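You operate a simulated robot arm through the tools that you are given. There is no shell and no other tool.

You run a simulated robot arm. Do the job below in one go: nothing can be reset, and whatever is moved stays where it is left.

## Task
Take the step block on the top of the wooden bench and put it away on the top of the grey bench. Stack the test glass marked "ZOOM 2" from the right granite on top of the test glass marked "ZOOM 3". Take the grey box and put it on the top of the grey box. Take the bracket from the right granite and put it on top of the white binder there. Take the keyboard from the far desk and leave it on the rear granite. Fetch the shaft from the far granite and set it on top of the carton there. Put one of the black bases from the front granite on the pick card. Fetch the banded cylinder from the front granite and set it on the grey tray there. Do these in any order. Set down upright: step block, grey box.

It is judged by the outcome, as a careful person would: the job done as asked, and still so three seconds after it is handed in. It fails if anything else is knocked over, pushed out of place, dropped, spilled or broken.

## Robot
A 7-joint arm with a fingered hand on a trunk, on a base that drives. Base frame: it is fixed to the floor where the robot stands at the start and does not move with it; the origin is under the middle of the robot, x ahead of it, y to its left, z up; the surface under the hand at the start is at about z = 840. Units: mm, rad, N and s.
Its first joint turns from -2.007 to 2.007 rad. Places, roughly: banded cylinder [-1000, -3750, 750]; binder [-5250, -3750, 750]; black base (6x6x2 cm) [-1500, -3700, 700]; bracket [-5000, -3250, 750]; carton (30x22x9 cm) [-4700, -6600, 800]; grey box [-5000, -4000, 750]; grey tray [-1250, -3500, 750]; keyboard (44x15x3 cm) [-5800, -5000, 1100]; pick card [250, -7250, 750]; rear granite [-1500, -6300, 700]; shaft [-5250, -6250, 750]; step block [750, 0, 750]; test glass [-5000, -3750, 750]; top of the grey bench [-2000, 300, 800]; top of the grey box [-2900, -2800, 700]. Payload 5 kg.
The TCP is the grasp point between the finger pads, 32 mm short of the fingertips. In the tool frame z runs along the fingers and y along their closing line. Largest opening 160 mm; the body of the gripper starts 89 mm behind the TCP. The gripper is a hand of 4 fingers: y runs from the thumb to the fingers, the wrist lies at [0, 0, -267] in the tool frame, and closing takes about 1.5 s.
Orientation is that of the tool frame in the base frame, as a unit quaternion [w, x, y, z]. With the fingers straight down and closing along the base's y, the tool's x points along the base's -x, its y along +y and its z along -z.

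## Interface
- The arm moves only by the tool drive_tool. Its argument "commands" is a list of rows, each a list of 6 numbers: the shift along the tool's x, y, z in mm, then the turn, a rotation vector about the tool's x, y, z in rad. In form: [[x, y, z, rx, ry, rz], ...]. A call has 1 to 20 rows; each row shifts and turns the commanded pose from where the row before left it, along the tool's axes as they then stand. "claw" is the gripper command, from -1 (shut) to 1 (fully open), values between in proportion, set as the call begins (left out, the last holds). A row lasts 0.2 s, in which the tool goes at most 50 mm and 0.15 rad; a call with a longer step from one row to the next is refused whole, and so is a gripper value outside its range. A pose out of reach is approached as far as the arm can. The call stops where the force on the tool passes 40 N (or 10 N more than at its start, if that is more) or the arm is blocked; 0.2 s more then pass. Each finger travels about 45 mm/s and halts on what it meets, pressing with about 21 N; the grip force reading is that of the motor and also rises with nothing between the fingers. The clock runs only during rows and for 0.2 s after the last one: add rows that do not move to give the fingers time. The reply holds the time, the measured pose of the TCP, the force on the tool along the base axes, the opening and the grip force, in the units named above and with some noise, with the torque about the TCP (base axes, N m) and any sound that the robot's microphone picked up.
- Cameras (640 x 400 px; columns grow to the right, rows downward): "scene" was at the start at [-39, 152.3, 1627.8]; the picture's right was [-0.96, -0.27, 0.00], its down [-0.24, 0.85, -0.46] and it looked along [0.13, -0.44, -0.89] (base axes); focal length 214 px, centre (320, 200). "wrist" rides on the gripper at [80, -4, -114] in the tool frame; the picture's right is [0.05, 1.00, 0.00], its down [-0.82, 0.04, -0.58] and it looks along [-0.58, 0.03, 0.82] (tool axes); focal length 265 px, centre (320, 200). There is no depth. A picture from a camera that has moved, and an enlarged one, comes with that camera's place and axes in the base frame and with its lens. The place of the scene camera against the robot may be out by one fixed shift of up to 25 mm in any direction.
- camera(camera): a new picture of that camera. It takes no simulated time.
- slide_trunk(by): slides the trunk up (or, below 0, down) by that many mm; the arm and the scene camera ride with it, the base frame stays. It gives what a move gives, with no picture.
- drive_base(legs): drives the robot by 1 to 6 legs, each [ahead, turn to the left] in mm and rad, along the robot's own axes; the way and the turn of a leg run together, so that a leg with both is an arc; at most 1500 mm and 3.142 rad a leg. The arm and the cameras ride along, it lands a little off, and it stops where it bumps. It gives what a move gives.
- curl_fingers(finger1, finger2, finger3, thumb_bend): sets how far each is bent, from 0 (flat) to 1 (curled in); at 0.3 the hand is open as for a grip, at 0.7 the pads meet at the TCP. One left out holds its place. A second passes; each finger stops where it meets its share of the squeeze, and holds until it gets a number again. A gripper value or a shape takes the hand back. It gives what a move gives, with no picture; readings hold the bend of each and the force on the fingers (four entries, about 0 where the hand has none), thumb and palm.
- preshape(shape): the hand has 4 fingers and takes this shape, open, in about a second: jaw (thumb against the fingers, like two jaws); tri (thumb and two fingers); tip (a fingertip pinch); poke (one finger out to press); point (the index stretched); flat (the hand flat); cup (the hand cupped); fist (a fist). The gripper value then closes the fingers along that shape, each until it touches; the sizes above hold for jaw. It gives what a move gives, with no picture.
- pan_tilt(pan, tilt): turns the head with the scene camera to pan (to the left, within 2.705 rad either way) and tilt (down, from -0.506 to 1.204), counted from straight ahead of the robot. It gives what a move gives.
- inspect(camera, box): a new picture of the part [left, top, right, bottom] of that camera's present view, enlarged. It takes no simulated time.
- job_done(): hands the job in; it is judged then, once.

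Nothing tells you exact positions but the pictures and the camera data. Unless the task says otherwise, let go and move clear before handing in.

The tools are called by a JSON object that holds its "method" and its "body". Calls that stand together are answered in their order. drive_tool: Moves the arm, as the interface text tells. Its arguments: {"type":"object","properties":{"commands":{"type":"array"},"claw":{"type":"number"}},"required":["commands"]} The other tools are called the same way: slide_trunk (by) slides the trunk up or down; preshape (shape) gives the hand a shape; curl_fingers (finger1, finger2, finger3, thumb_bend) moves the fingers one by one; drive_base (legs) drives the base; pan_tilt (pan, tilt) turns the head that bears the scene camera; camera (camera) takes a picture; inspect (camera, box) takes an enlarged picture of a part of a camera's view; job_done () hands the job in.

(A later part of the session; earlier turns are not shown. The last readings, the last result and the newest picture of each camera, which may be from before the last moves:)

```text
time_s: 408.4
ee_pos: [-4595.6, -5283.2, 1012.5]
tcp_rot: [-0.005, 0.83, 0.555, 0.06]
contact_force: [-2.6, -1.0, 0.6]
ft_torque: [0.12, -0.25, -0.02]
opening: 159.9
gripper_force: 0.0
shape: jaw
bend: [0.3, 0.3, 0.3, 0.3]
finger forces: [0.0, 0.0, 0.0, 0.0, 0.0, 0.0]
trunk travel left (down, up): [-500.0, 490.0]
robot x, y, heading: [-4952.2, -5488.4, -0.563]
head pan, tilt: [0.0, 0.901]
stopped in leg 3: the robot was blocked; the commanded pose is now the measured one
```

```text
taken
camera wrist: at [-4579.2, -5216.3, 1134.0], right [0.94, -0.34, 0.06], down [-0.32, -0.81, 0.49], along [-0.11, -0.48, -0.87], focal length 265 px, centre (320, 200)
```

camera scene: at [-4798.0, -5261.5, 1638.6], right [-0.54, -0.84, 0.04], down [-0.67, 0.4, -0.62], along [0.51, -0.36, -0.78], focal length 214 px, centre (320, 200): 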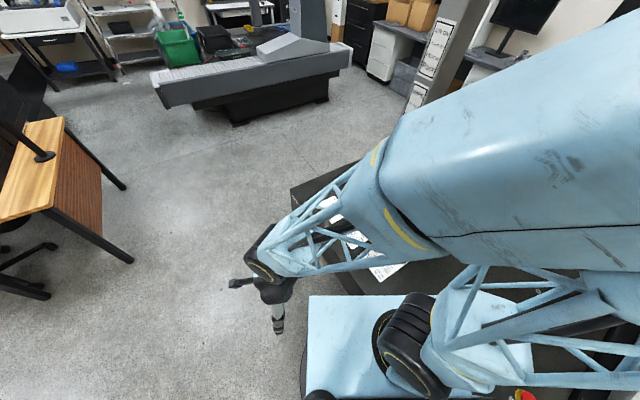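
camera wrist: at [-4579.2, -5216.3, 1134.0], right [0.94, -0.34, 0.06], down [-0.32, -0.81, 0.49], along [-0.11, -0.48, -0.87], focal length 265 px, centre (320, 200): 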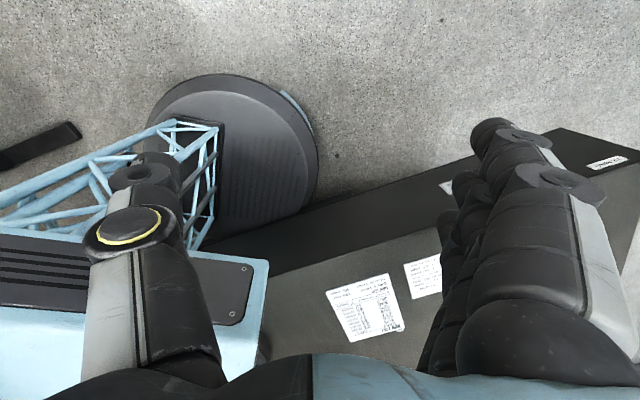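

Blocked while turning (mast against the slab edge). I'll reverse out, shift along the edge, turn there and then go straight in.

{"method": "drive_base", "body": {"legs": [[-170, 0]]}}

{"method": "drive_base", "body": {"legs": [[0, 0.563], [160, 0]]}}

{"method": "camera", "body": {"camera": "scene"}}

```text
time_s: 409.1
ee_pos: [-4586.6, -5304.8, 1058.1]
tcp_rot: [-0.016, 0.822, 0.557, 0.118]
contact_force: [-1.1, -1.2, 1.5]
ft_torque: [0.12, -0.16, -0.01]
opening: 159.9
gripper_force: 0.0
shape: jaw
bend: [0.3, 0.3, 0.3, 0.3]
finger forces: [0.1, 0.1, 0.1, 0.0, 0.0, 0.1]
trunk travel left (down, up): [-500.0, 490.0]
robot x, y, heading: [-4953.2, -5481.4, -0.564]
head pan, tilt: [0.0, 0.901]
stopped in leg 1: the robot was blocked; the commanded pose is now the measured one
```

```text
time_s: 410.0
ee_pos: [-4611.4, -5327.2, 1079.5]
tcp_rot: [-0.034, 0.814, 0.574, 0.085]
contact_force: [0.2, -1.4, 0.6]
ft_torque: [0.1, -0.1, -0.01]
opening: 160.0
gripper_force: 0.0
shape: jaw
bend: [0.3, 0.3, 0.3, 0.3]
finger forces: [0.1, 0.1, 0.1, 0.0, 0.0, 0.0]
trunk travel left (down, up): [-500.0, 490.0]
robot x, y, heading: [-4961.1, -5482.7, -0.543]
head pan, tilt: [0.0, 0.901]
stopped in leg 1: the robot was blocked; the commanded pose is now the measured one
```

```text
taken
camera scene: at [-4817.1, -5269.0, 1639.4], right [-0.52, -0.86, 0.02], down [-0.68, 0.39, -0.62], along [0.52, -0.34, -0.78], focal length 214 px, centre (320, 200)
```

scene: 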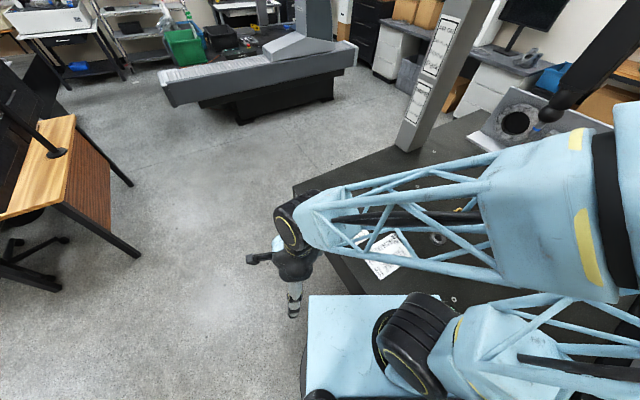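

I'm jammed, possibly the trunk platform against the controller on the granite. Raising the trunk to clear it and looking.

{"method": "slide_trunk", "body": {"by": 200}}

{"method": "pan_tilt", "body": {"pan": -1.0, "tilt": 1.1}}

{"method": "camera", "body": {"camera": "scene"}}

{"method": "camera", "body": {"camera": "wrist"}}

```text
time_s: 412.2
ee_pos: [-4609.5, -5322.2, 1276.0]
tcp_rot: [-0.032, 0.814, 0.574, 0.081]
contact_force: [0.1, -0.2, -0.7]
ft_torque: [-0.02, -0.01, -0.01]
opening: 159.8
gripper_force: 0.0
shape: jaw
bend: [0.3, 0.3, 0.3, 0.3]
finger forces: [0.0, 0.0, 0.1, 0.0, 0.1, 0.1]
trunk travel left (down, up): [-700.0, 290.0]
robot x, y, heading: [-4958.7, -5478.2, -0.545]
head pan, tilt: [0.0, 0.901]
```

```text
time_s: 413.4
ee_pos: [-4611.2, -5323.5, 1275.4]
tcp_rot: [-0.033, 0.814, 0.574, 0.08]
contact_force: [-0.5, 0.1, 0.5]
ft_torque: [0.0, 0.0, -0.01]
opening: 159.9
gripper_force: 0.0
shape: jaw
bend: [0.3, 0.3, 0.3, 0.3]
finger forces: [0.0, 0.0, 0.0, 0.0, 0.0, 0.1]
trunk travel left (down, up): [-700.0, 290.0]
robot x, y, heading: [-4957.3, -5478.9, -0.537]
head pan, tilt: [-1.0, 1.1]
```

```text
taken
camera scene: at [-4878.4, -5291.2, 1826.4], right [-1.0, -0.03, 0.01], down [-0.03, 0.88, -0.47], along [0.0, -0.47, -0.88], focal length 214 px, centre (320, 200)
```

scene: 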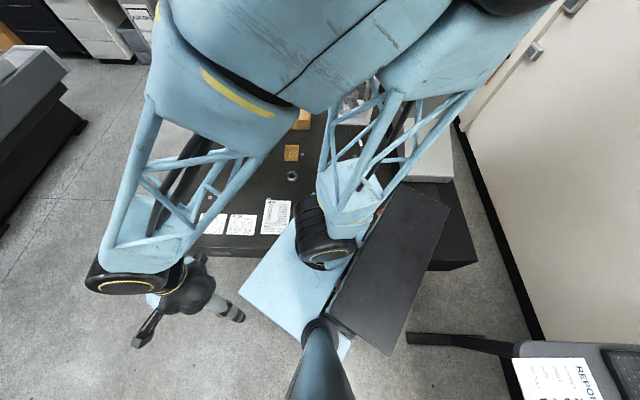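

```text
taken
camera wrist: at [-4597.5, -5264.0, 1400.3], right [0.96, -0.29, 0.04], down [-0.28, -0.86, 0.43], along [-0.09, -0.43, -0.9], focal length 265 px, centre (320, 200)
```

wrist: 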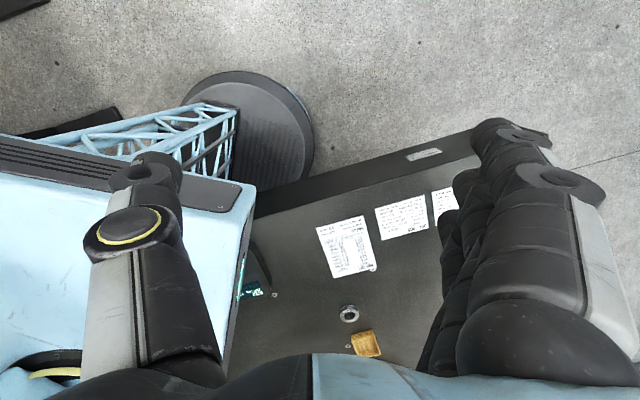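

{"method": "drive_base", "body": {"legs": [[-160, 0]]}}

{"method": "camera", "body": {"camera": "scene"}}

```text
time_s: 414.9
ee_pos: [-4759.7, -5248.5, 1272.7]
tcp_rot: [-0.033, 0.814, 0.575, 0.078]
contact_force: [-1.5, -1.5, -0.3]
ft_torque: [0.08, -0.13, -0.04]
opening: 160.0
gripper_force: 0.1
shape: jaw
bend: [0.3, 0.3, 0.3, 0.3]
finger forces: [0.0, 0.0, 0.1, 0.1, 0.1, 0.1]
trunk travel left (down, up): [-700.0, 290.0]
robot x, y, heading: [-5098.4, -5397.6, -0.54]
head pan, tilt: [-1.0, 1.1]
```

```text
taken
camera scene: at [-5045.3, -5249.8, 1827.7], right [-1.0, -0.03, 0.0], down [-0.02, 0.89, -0.45], along [0.02, -0.45, -0.89], focal length 214 px, centre (320, 200)
```

scene: 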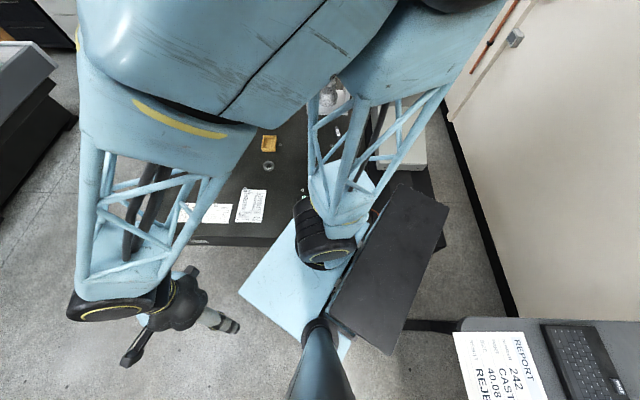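

Free again. Shifting along the edge with the trunk raised, then turning in and looking.

{"method": "drive_base", "body": {"legs": [[0, 0.52], [180, 0]]}}

{"method": "drive_base", "body": {"legs": [[0, -1.55]]}}

{"method": "pan_tilt", "body": {"pan": -0.2, "tilt": 0.9}}

{"method": "camera", "body": {"camera": "scene"}}

{"method": "camera", "body": {"camera": "wrist"}}

```text
time_s: 417.9
ee_pos: [-4697.3, -5100.1, 1270.7]
tcp_rot: [-0.052, 0.639, 0.765, 0.065]
contact_force: [-0.1, 0.4, -0.3]
ft_torque: [0.0, 0.03, -0.01]
opening: 160.0
gripper_force: 0.1
shape: jaw
bend: [0.3, 0.3, 0.3, 0.3]
finger forces: [0.0, 0.0, 0.0, 0.0, 0.1, 0.0]
trunk travel left (down, up): [-700.0, 290.0]
robot x, y, heading: [-4921.2, -5399.1, -0.023]
head pan, tilt: [-1.0, 1.1]
```

```text
time_s: 422.4
ee_pos: [-4625.8, -5637.2, 1271.8]
tcp_rot: [0.012, 0.994, 0.071, 0.084]
contact_force: [-0.6, 0.7, 0.4]
ft_torque: [-0.02, 0.02, 0.05]
opening: 160.0
gripper_force: 0.1
shape: jaw
bend: [0.3, 0.3, 0.3, 0.3]
finger forces: [0.0, 0.1, 0.0, 0.1, 0.0, 0.0]
trunk travel left (down, up): [-700.0, 290.0]
robot x, y, heading: [-4921.5, -5401.5, -1.629]
head pan, tilt: [-1.0, 1.1]
```

```text
time_s: 423.5
ee_pos: [-4626.1, -5636.3, 1271.5]
tcp_rot: [0.011, 0.994, 0.071, 0.083]
contact_force: [0.2, 0.1, 0.3]
ft_torque: [0.02, -0.02, 0.01]
opening: 160.1
gripper_force: 0.1
shape: jaw
bend: [0.3, 0.3, 0.3, 0.3]
finger forces: [0.1, 0.0, 0.0, 0.1, 0.0, 0.0]
trunk travel left (down, up): [-700.0, 290.0]
robot x, y, heading: [-4922.8, -5401.1, -1.627]
head pan, tilt: [-0.201, 0.901]
```

```text
taken
camera scene: at [-4729.9, -5417.4, 1841.1], right [-0.97, 0.26, 0.0], down [0.2, 0.76, -0.62], along [-0.16, -0.6, -0.78], focal length 214 px, centre (320, 200)
```

scene: 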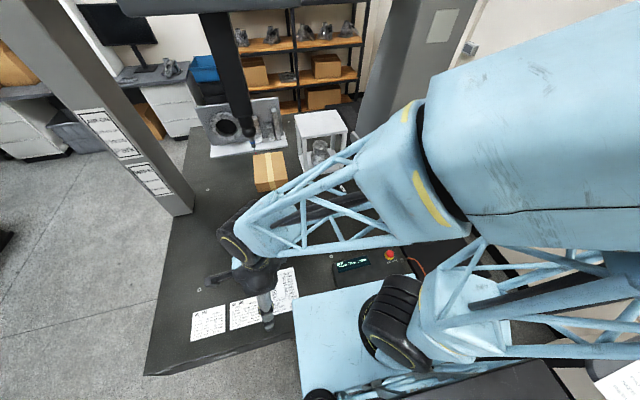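

```text
taken
camera wrist: at [-4565.5, -5618.7, 1396.2], right [0.19, -0.98, 0.04], down [-0.89, -0.15, 0.44], along [-0.42, -0.12, -0.9], focal length 265 px, centre (320, 200)
```

wrist: 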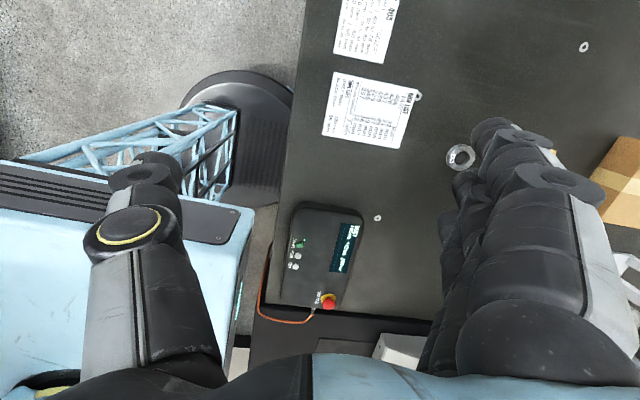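

The controller seems to sit where it was. With the trunk raised there is clearance. I'll straighten the hand, turn it to close along x, and move in.

{"method": "drive_tool", "body": {"commands": [[0, 0, 0, 0.017, -0.082, 0], [0, 0, 0, 0.017, -0.082, 0], [0, 0, 0, 0, 0, -0.143], [0, 0, 0, 0, 0, -0.143], [0, 0, 0, 0, 0, -0.143], [0, 0, 0, 0, 0, -0.143], [0, 0, 0, 0, 0, -0.143], [0, 0, 0, 0, 0, -0.143], [0, 0, 0, 0, 0, -0.143], [0, 0, 0, 0, 0, -0.143], [0, 0, 0, 0, 0, -0.143], [0, 0, 0, 0, 0, -0.143], [0, 0, 0, 0, 0, 0]]}}

{"method": "drive_base", "body": {"legs": [[90, 0]]}}

{"method": "camera", "body": {"camera": "scene"}}

```text
time_s: 426.3
ee_pos: [-4625.8, -5635.2, 1270.5]
tcp_rot: [-0.001, 0.707, 0.707, 0.001]
contact_force: [-0.1, 0.3, 0.5]
ft_torque: [0.0, 0.02, 0.01]
opening: 159.9
gripper_force: 0.0
shape: jaw
bend: [0.3, 0.3, 0.3, 0.3]
finger forces: [0.0, 0.1, 0.0, 0.1, 0.0, 0.0]
trunk travel left (down, up): [-700.0, 290.0]
robot x, y, heading: [-4922.4, -5403.6, -1.626]
head pan, tilt: [-0.201, 0.901]
```

```text
time_s: 427.4
ee_pos: [-4631.2, -5727.7, 1270.0]
tcp_rot: [0.0, 0.707, 0.707, 0.001]
contact_force: [0.7, -0.2, -0.9]
ft_torque: [0.04, 0.0, -0.01]
opening: 160.0
gripper_force: 0.1
shape: jaw
bend: [0.3, 0.3, 0.3, 0.3]
finger forces: [0.0, 0.0, 0.0, 0.0, 0.1, 0.1]
trunk travel left (down, up): [-700.0, 290.0]
robot x, y, heading: [-4925.2, -5488.7, -1.629]
head pan, tilt: [-0.201, 0.901]
```

```text
taken
camera scene: at [-4735.2, -5509.6, 1841.0], right [-0.97, 0.26, 0.0], down [0.2, 0.76, -0.62], along [-0.16, -0.6, -0.78], focal length 214 px, centre (320, 200)
```

scene: 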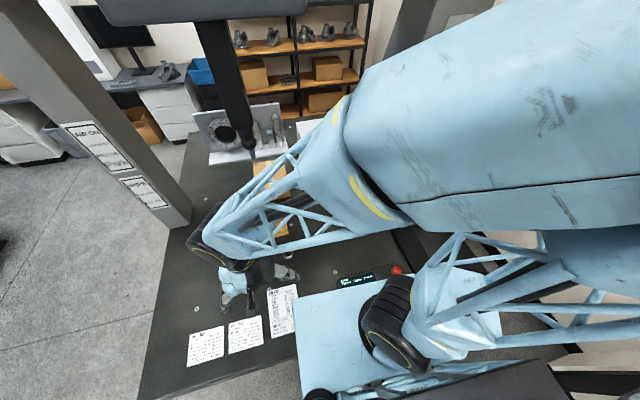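

Moving the hand over toward the shaft.

{"method": "drive_tool", "body": {"commands": [[-31.5, -33.3, 14, 0, 0, 0], [-31.5, -33.3, 14, 0, 0, 0], [-31.5, -33.3, 14, 0, 0, 0], [-31.5, -33.3, 14, 0, 0, 0], [-31.5, -33.3, 14, 0, 0, 0], [-31.5, -33.3, 14, 0, 0, 0], [-31.5, -33.3, 14, 0, 0, 0], [-31.5, -33.3, 14, 0, 0, 0], [-31.5, -33.3, 14, 0, 0, 0], [-31.5, -33.3, 14, 0, 0, 0], [-31.5, -33.3, 14, 0, 0, 0], [-31.5, -33.3, 14, 0, 0, 0], [-31.5, -33.3, 14, 0, 0, 0], [-31.5, -33.3, 14, 0, 0, 0], [-31.5, -33.3, 14, 0, 0, 0], [0, 0, 40, 0, 0, 0], [0, 0, 0, 0, 0, 0]]}}

{"method": "camera", "body": {"camera": "wrist"}}

{"method": "camera", "body": {"camera": "scene"}}

```text
time_s: 431.0
ee_pos: [-5131.2, -6195.2, 1019.8]
tcp_rot: [-0.001, 0.708, 0.706, -0.001]
contact_force: [-1.1, 0.3, -0.1]
ft_torque: [-0.01, -0.01, -0.01]
opening: 160.2
gripper_force: 0.0
shape: jaw
bend: [0.3, 0.3, 0.3, 0.3]
finger forces: [0.0, 0.2, 0.0, 0.0, 0.1, 0.1]
trunk travel left (down, up): [-700.0, 290.0]
robot x, y, heading: [-4928.4, -5492.0, -1.63]
head pan, tilt: [-0.201, 0.901]
```

```text
taken
camera wrist: at [-5133.8, -6114.7, 1132.9], right [1.0, 0.05, 0.0], down [0.04, -0.82, 0.58], along [0.03, -0.58, -0.82], focal length 265 px, centre (320, 200)
```

wrist: 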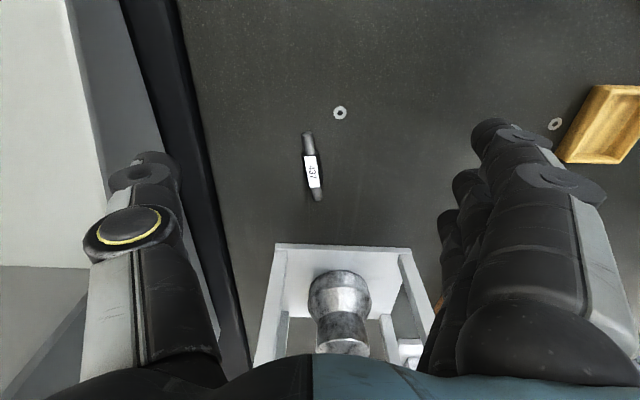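

```text
taken
camera scene: at [-4735.5, -5507.1, 1841.2], right [-0.97, 0.26, 0.0], down [0.2, 0.76, -0.62], along [-0.16, -0.6, -0.78], focal length 214 px, centre (320, 200)
```

scene: 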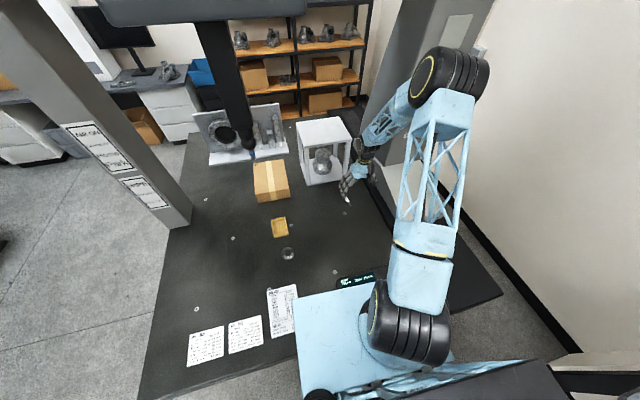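

Shaft lies from (−5145, −6276) to (−5121, −6403), ~21 mm thick. Aligning over it.

{"method": "drive_tool", "body": {"commands": [[-36, -1, 20, 0, 0, 0], [-36, -1, 30, 0, 0, 0], [-36, -1, 30, 0, 0, 0], [-36, 0, 30, 0, 0, 0], [0, 0, 45, 0, 0, -0.0935], [0, 0, 45, 0, 0, -0.0935], [0, 0, 20, 0, 0, 0], [0, 0, 0, 0, 0, 0]]}}

{"method": "camera", "body": {"camera": "wrist"}}

```text
time_s: 432.8
ee_pos: [-5138.0, -6342.8, 802.0]
tcp_rot: [-0.001, 0.638, 0.77, 0.0]
contact_force: [-0.1, -0.4, -0.3]
ft_torque: [0.0, 0.03, -0.02]
opening: 159.9
gripper_force: 0.0
shape: jaw
bend: [0.3, 0.3, 0.3, 0.3]
finger forces: [0.0, 0.0, 0.0, 0.1, 0.0, 0.0]
trunk travel left (down, up): [-700.0, 290.0]
robot x, y, heading: [-4926.1, -5488.2, -1.624]
head pan, tilt: [-0.201, 0.901]
```

```text
taken
camera wrist: at [-5155.4, -6264.3, 915.1], right [0.97, 0.24, 0.0], down [0.19, -0.79, 0.58], along [0.14, -0.56, -0.82], focal length 265 px, centre (320, 200)
```

wrist: 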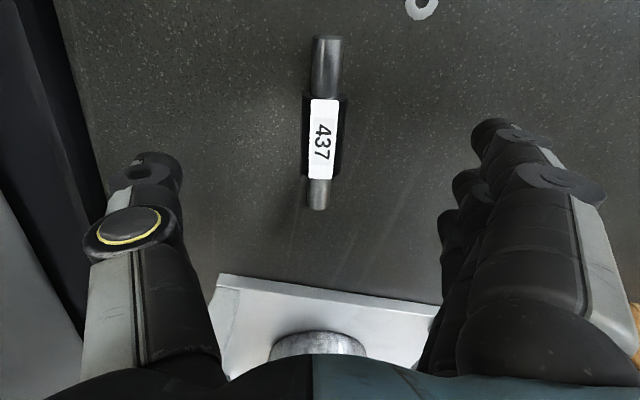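

{"method": "drive_tool", "body": {"commands": [[0, 3, 20, 0, 0, 0], [0, 0, 20, 0, 0, 0], [0, 0, 9, 0, 0, 0], [0, 0, 0, 0, 0, 0]]}}

{"method": "drive_tool", "body": {"commands": [[0, 0, 0, 0, 0, 0], [0, 0, 0, 0, 0, 0], [0, 0, 0, 0, 0, 0], [0, 0, 0, 0, 0, 0], [0, 0, 0, 0, 0, 0], [0, 0, 0, 0, 0, 0], [0, 0, 0, 0, 0, 0], [0, 0, 0, 0, 0, 0], [0, 0, 0, 0, 0, 0], [0, 0, 0, 0, 0, 0], [0, 0, 0, 0, 0, 0], [0, 0, 0, 0, 0, 0]], "claw": -1}}

{"method": "camera", "body": {"camera": "wrist"}}

```text
time_s: 433.8
ee_pos: [-5134.6, -6340.1, 752.1]
tcp_rot: [0.0, 0.638, 0.77, 0.001]
contact_force: [-0.1, 0.2, 0.5]
ft_torque: [0.02, 0.01, 0.0]
opening: 159.8
gripper_force: 0.1
shape: jaw
bend: [0.3, 0.3, 0.3, 0.3]
finger forces: [0.1, 0.1, 0.1, 0.0, 0.1, 0.0]
trunk travel left (down, up): [-700.0, 290.0]
robot x, y, heading: [-4925.7, -5493.2, -1.627]
head pan, tilt: [-0.201, 0.901]
```

```text
time_s: 436.4
ee_pos: [-5135.5, -6341.3, 752.1]
tcp_rot: [0.0, 0.638, 0.77, -0.001]
contact_force: [1.4, 0.4, -0.6]
ft_torque: [-0.01, -0.02, -0.03]
opening: 22.6
gripper_force: 21.2
shape: jaw
bend: [0.72, 0.72, 0.72, 0.7]
finger forces: [5.7, 5.7, 5.6, 0.0, 16.5, 0.0]
trunk travel left (down, up): [-700.0, 290.0]
robot x, y, heading: [-4924.2, -5490.7, -1.631]
head pan, tilt: [-0.201, 0.901]
```

```text
taken
camera wrist: at [-5152.2, -6262.0, 865.9], right [0.97, 0.24, 0.0], down [0.19, -0.79, 0.58], along [0.14, -0.56, -0.82], focal length 265 px, centre (320, 200)
```

wrist: 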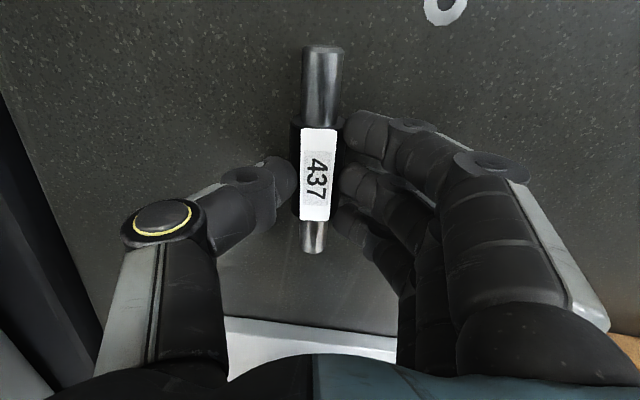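

A solid grip on all fingers. Lifting.

{"method": "drive_tool", "body": {"commands": [[0, 0, -6, 0, 0, 0], [0, 0, -14, 0, 0, 0], [0, 0, -30, 0, 0, 0], [0, 0, -40, 0, 0, 0], [0, 0, -40, 0, 0, 0], [0, 0, -40, 0, 0, 0], [0, 0, -10, 0, 0, 0], [0, 0, 0, 0, 0, 0]]}}

{"method": "camera", "body": {"camera": "wrist"}}

{"method": "inspect", "body": {"camera": "scene", "box": [200, 100, 400, 260]}}

```text
time_s: 438.2
ee_pos: [-5134.2, -6342.6, 932.8]
tcp_rot: [0.0, 0.638, 0.77, 0.0]
contact_force: [0.1, 1.2, -4.8]
ft_torque: [-0.01, -0.01, 0.0]
opening: 22.5
gripper_force: 21.2
shape: jaw
bend: [0.72, 0.72, 0.72, 0.7]
finger forces: [4.8, 4.8, 5.1, 0.0, 15.4, 0.0]
trunk travel left (down, up): [-700.0, 290.0]
robot x, y, heading: [-4926.8, -5489.3, -1.632]
head pan, tilt: [-0.201, 0.901]
```

```text
taken
camera wrist: at [-5150.9, -6263.6, 1045.8], right [0.97, 0.24, 0.0], down [0.19, -0.79, 0.58], along [0.14, -0.56, -0.82], focal length 265 px, centre (320, 200)
```

wrist: 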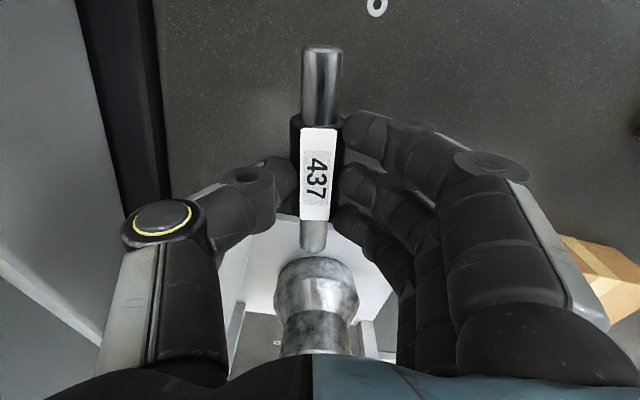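

```text
2.50 times, centred on (300, 180) of scene
camera zoom: at [-4735.6, -5508.1, 1841.1], right [-0.97, 0.26, 0.0], down [0.2, 0.76, -0.62], along [-0.16, -0.6, -0.78], focal length 536 px, centre (370, 250)
```

zoom: 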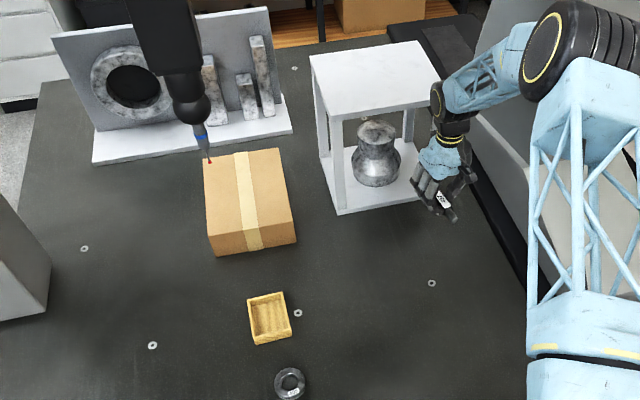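

Shaft is held. The carton's middle is a bit far from here; checking whether the grip is steady before deciding how to get there.

{"method": "drive_tool", "body": {"commands": [[0, 0, 0, 0, 0, 0], [0, 0, 0, 0, 0, 0], [0, 0, 0, 0, 0, 0], [0, 0, 0, 0, 0, 0], [0, 0, 0, 0, 0, 0], [0, 0, 0, 0, 0, 0], [0, 0, 0, 0, 0, 0], [0, 0, 0, 0, 0, 0], [0, 0, 0, 0, 0, 0], [0, 0, 0, 0, 0, 0]]}}

```text
time_s: 440.4
ee_pos: [-5133.3, -6342.4, 931.6]
tcp_rot: [0.0, 0.638, 0.77, 0.0]
contact_force: [-0.3, -0.1, -5.1]
ft_torque: [-0.01, 0.0, -0.04]
opening: 22.7
gripper_force: 21.3
shape: jaw
bend: [0.72, 0.72, 0.72, 0.7]
finger forces: [4.8, 4.9, 4.9, 0.0, 15.5, 0.1]
trunk travel left (down, up): [-700.0, 290.0]
robot x, y, heading: [-4925.1, -5487.1, -1.629]
head pan, tilt: [-0.201, 0.901]
```

Steady. I'll creep in 30 mm and swing over to the carton's near end to see how far I can reach.

{"method": "drive_base", "body": {"legs": [[30, 0]]}}

{"method": "drive_tool", "body": {"commands": [[-8.3, 43.6, 0, 0, 0, 0], [-8.3, 43.6, 0, 0, 0, 0], [-8.3, 43.6, 0, 0, 0, 0], [-8.3, 43.6, 0, 0, 0, 0], [-8.3, 43.6, 0, 0, 0, 0], [-8.3, 43.6, 0, 0, 0, 0], [-8.3, 43.6, 0, 0, 0, 0], [-8.3, 43.6, 0, 0, 0, 0], [-8.3, 43.6, 0, 0, 0, 0], [-8.3, 43.6, 0, 0, 0, 0], [0, 0, 0, 0, 0, 0]]}}

{"method": "camera", "body": {"camera": "wrist"}}

{"method": "camera", "body": {"camera": "scene"}}

```text
time_s: 441.3
ee_pos: [-5134.0, -6372.5, 930.7]
tcp_rot: [-0.001, 0.638, 0.77, 0.001]
contact_force: [0.0, -0.9, -5.7]
ft_torque: [0.04, -0.02, -0.02]
opening: 22.6
gripper_force: 21.2
shape: jaw
bend: [0.72, 0.72, 0.72, 0.7]
finger forces: [4.7, 4.9, 5.1, 0.0, 15.3, 0.0]
trunk travel left (down, up): [-700.0, 290.0]
robot x, y, heading: [-4926.8, -5521.1, -1.625]
head pan, tilt: [-0.201, 0.901]
```

```text
time_s: 443.7
ee_pos: [-4688.8, -6372.9, 930.6]
tcp_rot: [-0.001, 0.638, 0.77, 0.001]
contact_force: [3.3, 0.7, -4.7]
ft_torque: [-0.07, 0.19, 0.0]
opening: 21.9
gripper_force: 20.9
shape: jaw
bend: [0.72, 0.72, 0.72, 0.7]
finger forces: [5.1, 5.3, 5.6, 0.0, 15.4, 0.0]
trunk travel left (down, up): [-700.0, 290.0]
robot x, y, heading: [-4928.9, -5521.6, -1.629]
head pan, tilt: [-0.201, 0.901]
```

```text
taken
camera wrist: at [-4706.1, -6294.7, 1044.6], right [0.97, 0.24, 0.0], down [0.19, -0.79, 0.58], along [0.14, -0.56, -0.82], focal length 265 px, centre (320, 200)
```

wrist: 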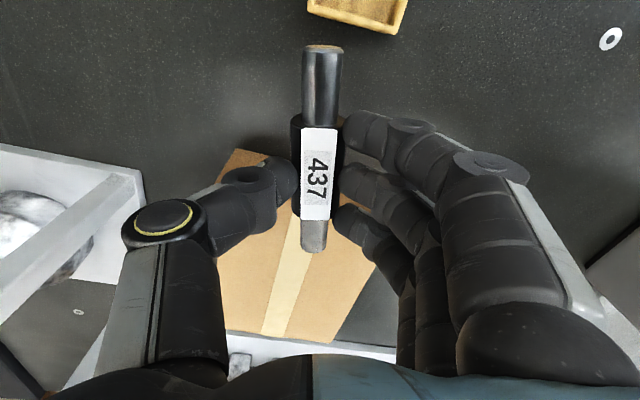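

```text
taken
camera scene: at [-4736.3, -5537.2, 1841.0], right [-0.97, 0.26, 0.0], down [0.2, 0.76, -0.62], along [-0.16, -0.6, -0.78], focal length 214 px, centre (320, 200)
```

scene: 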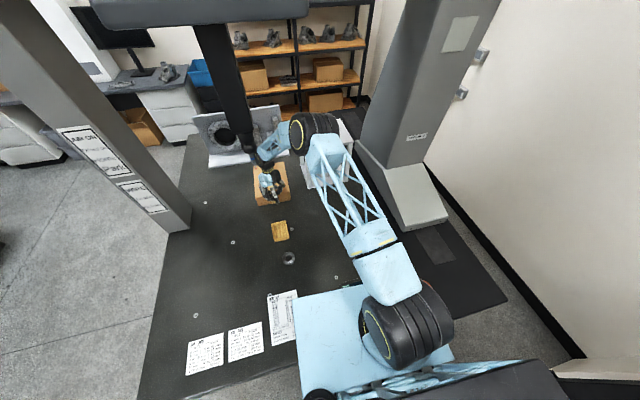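

The CMM probe hangs right beside my wrist here (tip near (−4635, −6344, 1135)), so this approach is unsafe. Retreating west and out; I'll place the shaft from the granite's east side instead.

{"method": "drive_tool", "body": {"commands": [[8, -40, 0, 0, 0, 0], [8, -40, 0, 0, 0, 0], [8, -40, 0, 0, 0, 0], [8, -40, 0, 0, 0, 0], [45, 8, 0, 0, 0, 0], [45, 8, 0, 0, 0, 0], [45, 8, 0, 0, 0, 0], [45, 8, 0, 0, 0, 0], [45, 8, 0, 0, 0, 0], [45, 8, 0, 0, 0, 0], [45, 8, 0, 0, 0, 0], [45, 8, 0, 0, 0, 0], [0, 0, 0, 0, 0, 0]]}}

{"method": "inspect", "body": {"camera": "scene", "box": [160, 20, 360, 220]}}

```text
time_s: 446.5
ee_pos: [-4855.8, -6003.9, 934.0]
tcp_rot: [-0.001, 0.638, 0.77, 0.0]
contact_force: [-0.5, 0.6, -5.3]
ft_torque: [0.01, -0.03, 0.0]
opening: 21.7
gripper_force: 20.7
shape: jaw
bend: [0.72, 0.72, 0.72, 0.7]
finger forces: [4.7, 4.8, 5.2, 0.0, 15.1, 0.0]
trunk travel left (down, up): [-700.0, 290.0]
robot x, y, heading: [-4925.7, -5524.2, -1.629]
head pan, tilt: [-0.201, 0.901]
```

```text
2.00 times, centred on (260, 120) of scene
camera zoom: at [-4737.3, -5537.2, 1841.1], right [-0.97, 0.26, 0.0], down [0.2, 0.76, -0.62], along [-0.16, -0.6, -0.78], focal length 429 px, centre (440, 360)
```

zoom: 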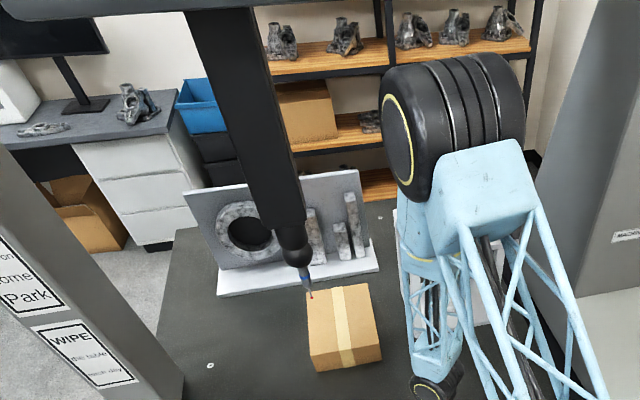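

Backing out and driving around to the east side.

{"method": "drive_base", "body": {"legs": [[-390, 0], [0, 1.63], [1350, 0]]}}

{"method": "drive_base", "body": {"legs": [[0, -1.57], [1400, 0]]}}

{"method": "pan_tilt", "body": {"pan": -0.9, "tilt": 0.5}}

{"method": "camera", "body": {"camera": "scene"}}

{"method": "camera", "body": {"camera": "wrist"}}

```text
time_s: 459.4
ee_pos: [-3080.7, -5047.2, 932.8]
tcp_rot: [0.0, -0.118, 0.993, 0.0]
contact_force: [-0.8, -0.2, -4.5]
ft_torque: [0.03, -0.01, -0.01]
opening: 22.0
gripper_force: 21.2
shape: jaw
bend: [0.72, 0.72, 0.72, 0.7]
finger forces: [4.4, 4.6, 5.1, 0.0, 14.7, 0.0]
trunk travel left (down, up): [-700.0, 290.0]
robot x, y, heading: [-3557.9, -5142.8, -0.011]
head pan, tilt: [-0.201, 0.901]
```

```text
time_s: 470.2
ee_pos: [-3392.2, -6988.8, 933.2]
tcp_rot: [-0.001, 0.598, 0.801, 0.001]
contact_force: [0.8, -0.1, -5.2]
ft_torque: [-0.02, 0.0, 0.03]
opening: 21.7
gripper_force: 21.0
shape: jaw
bend: [0.72, 0.72, 0.72, 0.7]
finger forces: [4.4, 4.6, 5.1, 0.0, 14.4, 0.0]
trunk travel left (down, up): [-700.0, 290.0]
robot x, y, heading: [-3511.9, -6518.4, -1.532]
head pan, tilt: [-0.201, 0.901]
```

```text
time_s: 471.3
ee_pos: [-3392.6, -6989.3, 934.6]
tcp_rot: [0.0, 0.598, 0.801, 0.0]
contact_force: [0.1, -0.1, -4.6]
ft_torque: [0.0, -0.03, -0.02]
opening: 21.7
gripper_force: 21.6
shape: jaw
bend: [0.72, 0.72, 0.72, 0.7]
finger forces: [4.5, 4.5, 5.0, 0.0, 14.6, 0.0]
trunk travel left (down, up): [-700.0, 290.0]
robot x, y, heading: [-3511.5, -6517.3, -1.527]
head pan, tilt: [-0.901, 0.499]
```

```text
taken
camera scene: at [-3377.4, -6497.9, 1874.9], right [-0.65, 0.76, 0.0], down [0.36, 0.31, -0.88], along [-0.66, -0.57, -0.48], focal length 214 px, centre (320, 200)
```

scene: 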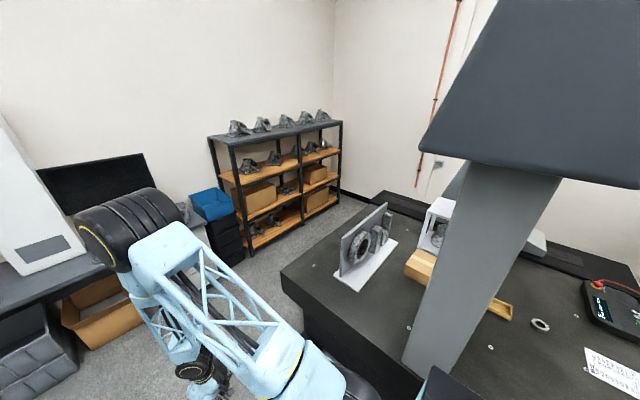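

```text
taken
camera wrist: at [-3418.4, -6912.7, 1047.1], right [0.94, 0.33, 0.0], down [0.27, -0.77, 0.58], along [0.19, -0.54, -0.82], focal length 265 px, centre (320, 200)
```

wrist: 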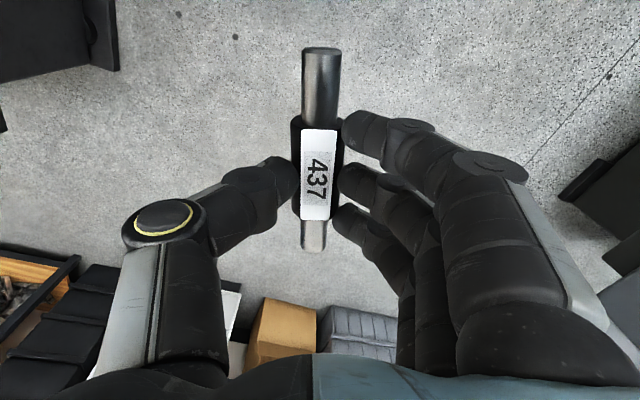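

Now moving to the east side south of the column and facing the carton.

{"method": "drive_base", "body": {"legs": [[0, -0.985], [345, 0], [0, -0.76]]}}

{"method": "pan_tilt", "body": {"pan": 0, "tilt": 0.7}}

{"method": "camera", "body": {"camera": "scene"}}

{"method": "camera", "body": {"camera": "wrist"}}

```text
time_s: 476.2
ee_pos: [-4110.0, -7072.3, 933.5]
tcp_rot: [0.0, 0.907, 0.421, 0.0]
contact_force: [-0.5, -0.3, -5.2]
ft_torque: [-0.03, 0.0, -0.01]
opening: 21.3
gripper_force: 21.7
shape: jaw
bend: [0.72, 0.72, 0.72, 0.7]
finger forces: [4.5, 4.6, 5.0, 0.0, 14.5, 0.0]
trunk travel left (down, up): [-700.0, 290.0]
robot x, y, heading: [-3781.6, -6715.1, -2.518]
head pan, tilt: [-0.901, 0.499]
stopped in leg 2: the robot was blocked; the commanded pose is now the measured one
```

```text
time_s: 477.4
ee_pos: [-4111.1, -7071.6, 932.9]
tcp_rot: [0.001, 0.907, 0.422, 0.0]
contact_force: [0.1, 0.3, -4.5]
ft_torque: [-0.01, 0.01, 0.01]
opening: 21.7
gripper_force: 21.2
shape: jaw
bend: [0.72, 0.72, 0.72, 0.7]
finger forces: [4.5, 4.5, 5.0, 0.0, 14.5, 0.0]
trunk travel left (down, up): [-700.0, 290.0]
robot x, y, heading: [-3782.9, -6714.0, -2.514]
head pan, tilt: [0.0, 0.7]
```

```text
taken
camera scene: at [-3680.3, -6881.8, 1857.2], right [-0.58, 0.81, 0.0], down [0.52, 0.38, -0.76], along [-0.62, -0.45, -0.64], focal length 214 px, centre (320, 200)
```

scene: 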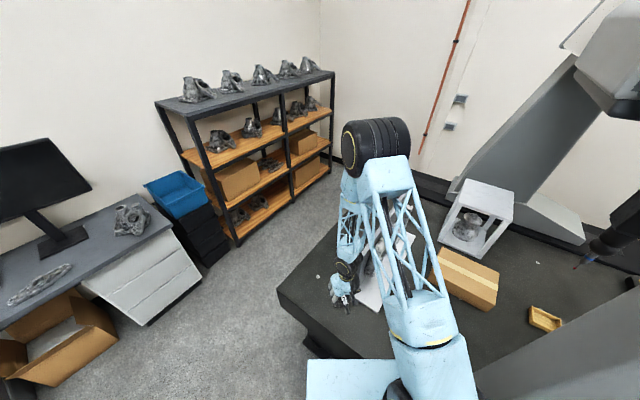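

```text
taken
camera wrist: at [-4061.0, -7007.7, 1046.7], right [0.8, -0.6, 0.0], down [-0.49, -0.65, 0.58], along [-0.35, -0.46, -0.82], focal length 265 px, centre (320, 200)
```

wrist: 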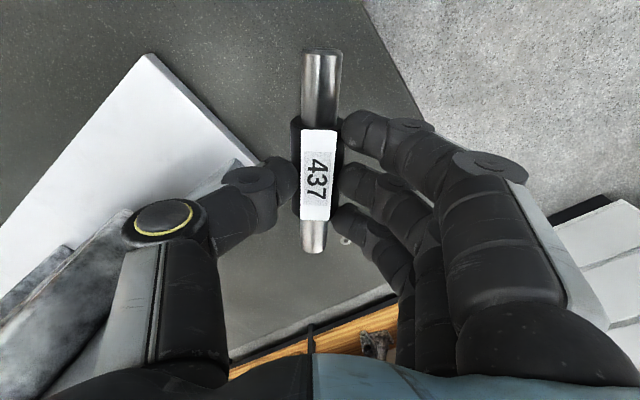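

{"method": "drive_base", "body": {"legs": [[0, -0.75]]}}

{"method": "camera", "body": {"camera": "scene"}}

{"method": "camera", "body": {"camera": "wrist"}}

```text
time_s: 479.9
ee_pos: [-4268.7, -6754.2, 932.7]
tcp_rot: [0.0, 0.998, 0.064, -0.001]
contact_force: [-0.6, 0.0, -5.0]
ft_torque: [0.0, 0.0, 0.01]
opening: 21.6
gripper_force: 21.2
shape: jaw
bend: [0.72, 0.72, 0.72, 0.7]
finger forces: [4.6, 4.5, 4.9, 0.0, 14.4, 0.0]
trunk travel left (down, up): [-700.0, 290.0]
robot x, y, heading: [-3785.6, -6710.5, 3.021]
head pan, tilt: [0.0, 0.7]
```

```text
taken
camera scene: at [-3828.3, -6900.7, 1857.3], right [0.12, 0.99, 0.0], down [0.64, -0.08, -0.76], along [-0.76, 0.09, -0.64], focal length 214 px, centre (320, 200)
```

scene: 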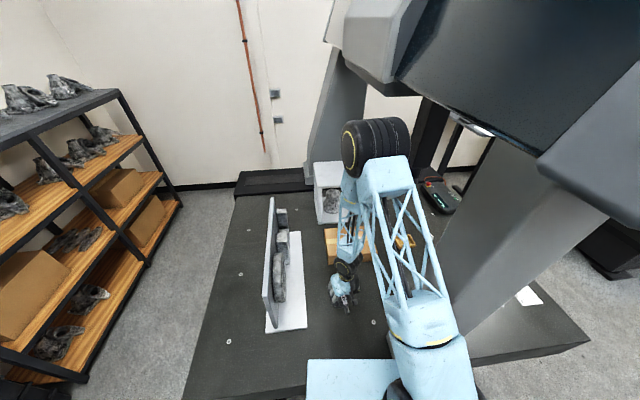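

```text
taken
camera wrist: at [-4187.4, -6739.8, 1046.7], right [0.18, -0.98, 0.0], down [-0.8, -0.15, 0.58], along [-0.57, -0.1, -0.82], focal length 265 px, centre (320, 200)
```

wrist: 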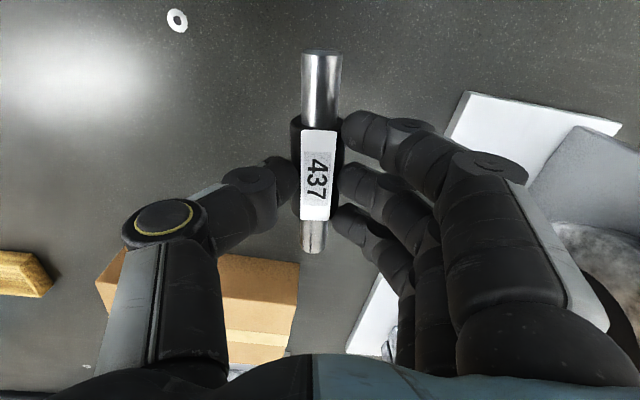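

{"method": "inspect", "body": {"camera": "wrist", "box": [60, 220, 380, 400]}}

{"method": "inspect", "body": {"camera": "scene", "box": [220, 130, 480, 330]}}

```text
2.00 times, centred on (220, 310) of wrist
camera zoom: at [-4187.4, -6739.8, 1046.7], right [0.18, -0.98, 0.0], down [-0.8, -0.15, 0.58], along [-0.57, -0.1, -0.82], focal length 531 px, centre (520, -20)
```

zoom: 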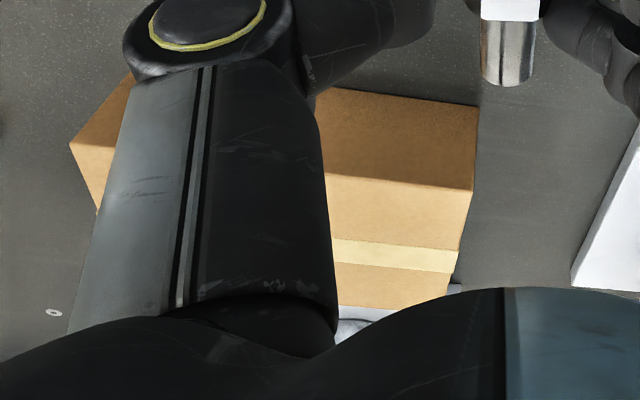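

```text
2.00 times, centred on (350, 230) of scene
camera zoom: at [-3828.3, -6900.7, 1857.3], right [0.12, 0.99, 0.0], down [0.64, -0.08, -0.76], along [-0.76, 0.09, -0.64], focal length 429 px, centre (260, 140)
```

zoom: 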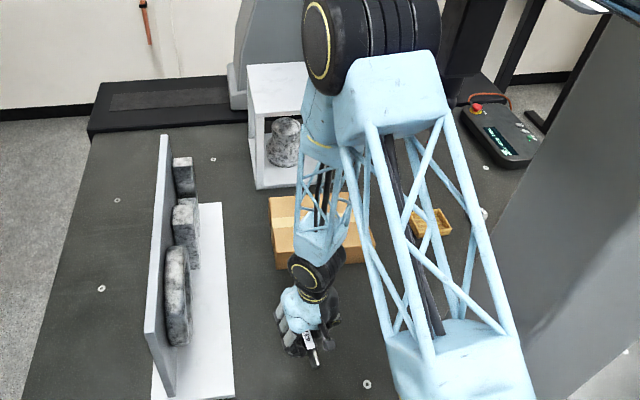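

Carton top clearly spans x −4764…−4572, y −6770…−6475 at z≈795. Moving the shaft over its centre.

{"method": "drive_tool", "body": {"commands": [[-42.3, -20.4, 0, 0, 0, 0], [-42.3, -20.4, 0, 0, 0, 0], [-42.3, -20.4, 0, 0, 0, 0], [-42.3, -20.4, 0, 0, 0, 0], [-42.3, -20.4, 0, 0, 0, 0], [-42.3, -20.4, 0, 0, 0, 0], [-42.3, -20.4, 0, 0, 0, 0], [-42.3, -20.4, 0, 0, 0, 0], [-42.3, -20.4, 0, 0, 0, 0], [0, 0, 0, 0, 0, 0]]}}

{"method": "camera", "body": {"camera": "wrist"}}

{"method": "camera", "body": {"camera": "scene"}}

```text
time_s: 482.1
ee_pos: [-4671.8, -6626.5, 931.1]
tcp_rot: [-0.001, 0.998, 0.063, 0.001]
contact_force: [1.0, 0.6, -5.3]
ft_torque: [0.01, 0.0, 0.05]
opening: 20.8
gripper_force: 21.0
shape: jaw
bend: [0.72, 0.72, 0.72, 0.7]
finger forces: [4.4, 4.3, 4.9, 0.1, 13.6, 0.0]
trunk travel left (down, up): [-700.0, 290.0]
robot x, y, heading: [-3782.8, -6713.4, 3.014]
head pan, tilt: [0.0, 0.7]
```

```text
taken
camera wrist: at [-4590.9, -6611.7, 1044.3], right [0.18, -0.98, 0.0], down [-0.8, -0.15, 0.58], along [-0.57, -0.1, -0.82], focal length 265 px, centre (320, 200)
```

wrist: 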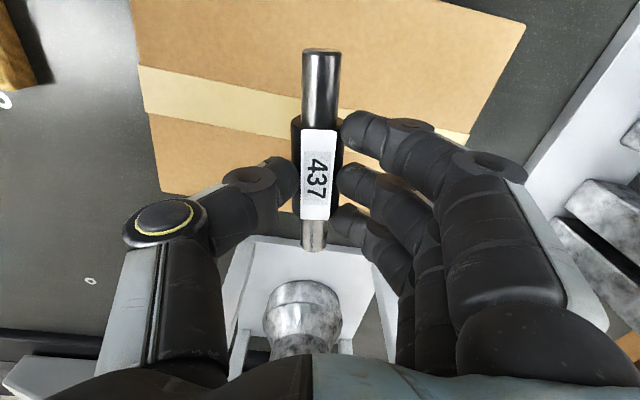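

```text
taken
camera scene: at [-3828.9, -6905.9, 1856.5], right [0.12, 0.99, 0.0], down [0.64, -0.08, -0.76], along [-0.76, 0.09, -0.64], focal length 214 px, centre (320, 200)
```

scene: 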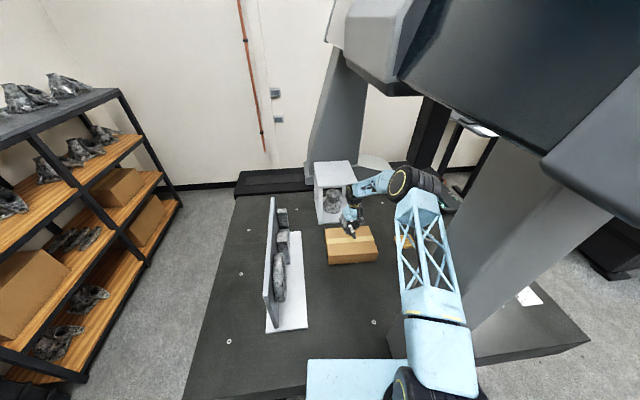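

Well centred. Lowering onto the carton.

{"method": "drive_tool", "body": {"commands": [[0, 0, 30, 0, 0, 0], [0, 0, 30, 0, 0, 0], [0, 0, 18, 0, 0, 0], [0, 0, 0, 0, 0, 0]]}}

{"method": "drive_tool", "body": {"commands": [[0, 0, 4, 0, 0, 0], [0, 0, 0, 0, 0, 0]]}}

{"method": "drive_tool", "body": {"commands": [[0, 0, 3, 0, 0, 0], [0, 0, 0, 0, 0, 0]]}}

{"method": "drive_tool", "body": {"commands": [[0, 0, 3, 0, 0, 0], [0, 0, 0, 0, 0, 0]]}}

```text
time_s: 483.1
ee_pos: [-4670.6, -6621.4, 854.8]
tcp_rot: [0.0, 0.998, 0.063, 0.0]
contact_force: [-0.1, -0.3, -5.5]
ft_torque: [0.03, -0.03, -0.04]
opening: 21.0
gripper_force: 20.9
shape: jaw
bend: [0.72, 0.72, 0.72, 0.7]
finger forces: [4.3, 4.4, 4.8, 0.0, 13.2, 0.0]
trunk travel left (down, up): [-700.0, 290.0]
robot x, y, heading: [-3779.3, -6714.1, 3.02]
head pan, tilt: [0.0, 0.7]
```

```text
time_s: 483.7
ee_pos: [-4669.6, -6620.4, 852.0]
tcp_rot: [0.0, 0.998, 0.064, -0.001]
contact_force: [-0.9, 0.8, -5.5]
ft_torque: [-0.02, -0.02, 0.0]
opening: 20.9
gripper_force: 21.2
shape: jaw
bend: [0.72, 0.72, 0.72, 0.7]
finger forces: [4.3, 4.3, 4.7, 0.0, 13.2, 0.0]
trunk travel left (down, up): [-700.0, 290.0]
robot x, y, heading: [-3780.3, -6710.3, 3.016]
head pan, tilt: [0.0, 0.7]
```

```text
time_s: 484.3
ee_pos: [-4669.1, -6620.2, 847.5]
tcp_rot: [0.0, 0.998, 0.064, 0.001]
contact_force: [0.4, -0.1, -6.1]
ft_torque: [-0.03, 0.02, -0.01]
opening: 21.0
gripper_force: 20.9
shape: jaw
bend: [0.72, 0.72, 0.72, 0.7]
finger forces: [4.3, 4.3, 4.7, 0.1, 13.2, 0.0]
trunk travel left (down, up): [-700.0, 290.0]
robot x, y, heading: [-3781.0, -6711.3, 3.025]
head pan, tilt: [0.0, 0.7]
```

```text
time_s: 484.9
ee_pos: [-4668.5, -6620.2, 845.2]
tcp_rot: [0.0, 0.998, 0.064, 0.0]
contact_force: [0.0, 0.5, -2.5]
ft_torque: [0.01, -0.01, 0.02]
opening: 20.9
gripper_force: 20.9
shape: jaw
bend: [0.72, 0.72, 0.72, 0.7]
finger forces: [4.5, 4.5, 4.8, 0.0, 14.0, 0.0]
trunk travel left (down, up): [-700.0, 290.0]
robot x, y, heading: [-3779.7, -6709.4, 3.021]
head pan, tilt: [0.0, 0.7]
```

Touching. Settling 2 mm and releasing.

{"method": "drive_tool", "body": {"commands": [[0, 0, 2, 0, 0, 0], [0, 0, 0, 0, 0, 0]]}}

{"method": "drive_tool", "body": {"commands": [[0, 0, 0, 0, 0, 0], [0, 0, 0, 0, 0, 0], [0, 0, 0, 0, 0, 0], [0, 0, 0, 0, 0, 0], [0, 0, 0, 0, 0, 0], [0, 0, 0, 0, 0, 0]], "claw": 0.1}}

{"method": "camera", "body": {"camera": "wrist"}}

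{"method": "drive_tool", "body": {"commands": [[0, 0, -10, 0, 0, 0], [0, 0, -30, 0, 0, 0], [0, 0, -40, 0, 0, 0], [0, 0, -40, 0, 0, 0], [0, 0, 0, 0, 0, 0]]}}

{"method": "camera", "body": {"camera": "wrist"}}

```text
time_s: 485.5
ee_pos: [-4669.8, -6619.2, 844.2]
tcp_rot: [0.0, 0.998, 0.064, 0.0]
contact_force: [2.7, 1.0, 7.2]
ft_torque: [0.0, -0.08, -0.04]
opening: 21.5
gripper_force: 21.1
shape: jaw
bend: [0.72, 0.72, 0.72, 0.7]
finger forces: [6.4, 6.1, 6.3, 0.1, 19.7, 0.0]
trunk travel left (down, up): [-700.0, 290.0]
robot x, y, heading: [-3779.7, -6712.7, 3.02]
head pan, tilt: [0.0, 0.7]
```

```text
time_s: 486.9
ee_pos: [-4669.4, -6620.8, 843.1]
tcp_rot: [0.001, 0.998, 0.064, 0.0]
contact_force: [-0.4, -0.5, -0.5]
ft_torque: [0.01, -0.05, 0.02]
opening: 87.1
gripper_force: 0.1
shape: jaw
bend: [0.72, 0.72, 0.72, 0.7]
finger forces: [0.0, 0.1, 0.0, 0.0, 0.0, 0.0]
trunk travel left (down, up): [-700.0, 290.0]
robot x, y, heading: [-3781.2, -6711.9, 3.02]
head pan, tilt: [0.0, 0.7]
```

```text
taken
camera wrist: at [-4588.6, -6605.3, 956.8], right [0.18, -0.98, 0.0], down [-0.8, -0.15, 0.58], along [-0.57, -0.1, -0.82], focal length 265 px, centre (320, 200)
```

wrist: 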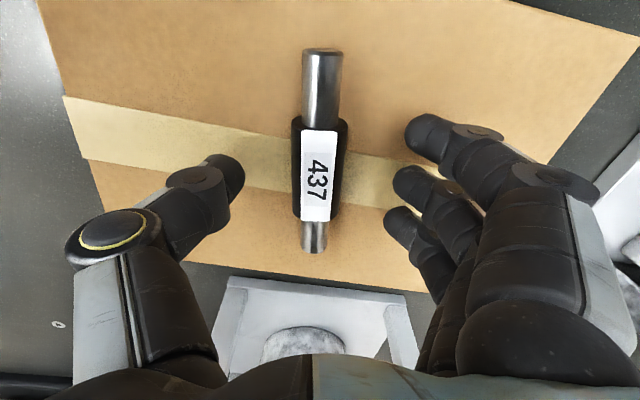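

```text
time_s: 488.1
ee_pos: [-4668.0, -6619.5, 962.7]
tcp_rot: [0.001, 0.998, 0.064, 0.001]
contact_force: [0.4, 0.3, -0.3]
ft_torque: [0.02, -0.01, -0.03]
opening: 87.1
gripper_force: 0.1
shape: jaw
bend: [0.72, 0.72, 0.72, 0.7]
finger forces: [0.1, 0.0, 0.0, 0.1, 0.1, 0.0]
trunk travel left (down, up): [-700.0, 290.0]
robot x, y, heading: [-3782.1, -6713.4, 3.021]
head pan, tilt: [0.0, 0.7]
```

```text
taken
camera wrist: at [-4587.7, -6605.4, 1076.0], right [0.18, -0.98, 0.0], down [-0.8, -0.14, 0.58], along [-0.57, -0.1, -0.82], focal length 265 px, centre (320, 200)
```

wrist: 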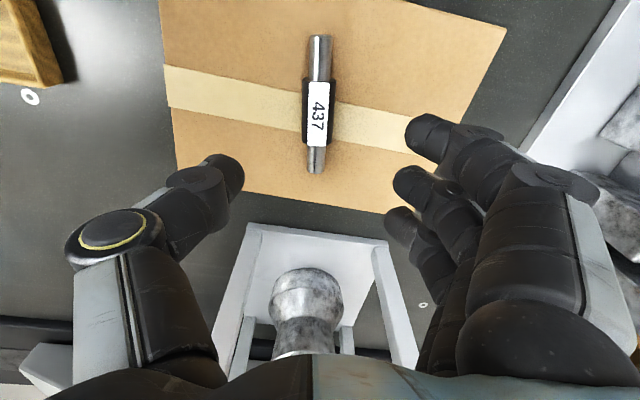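

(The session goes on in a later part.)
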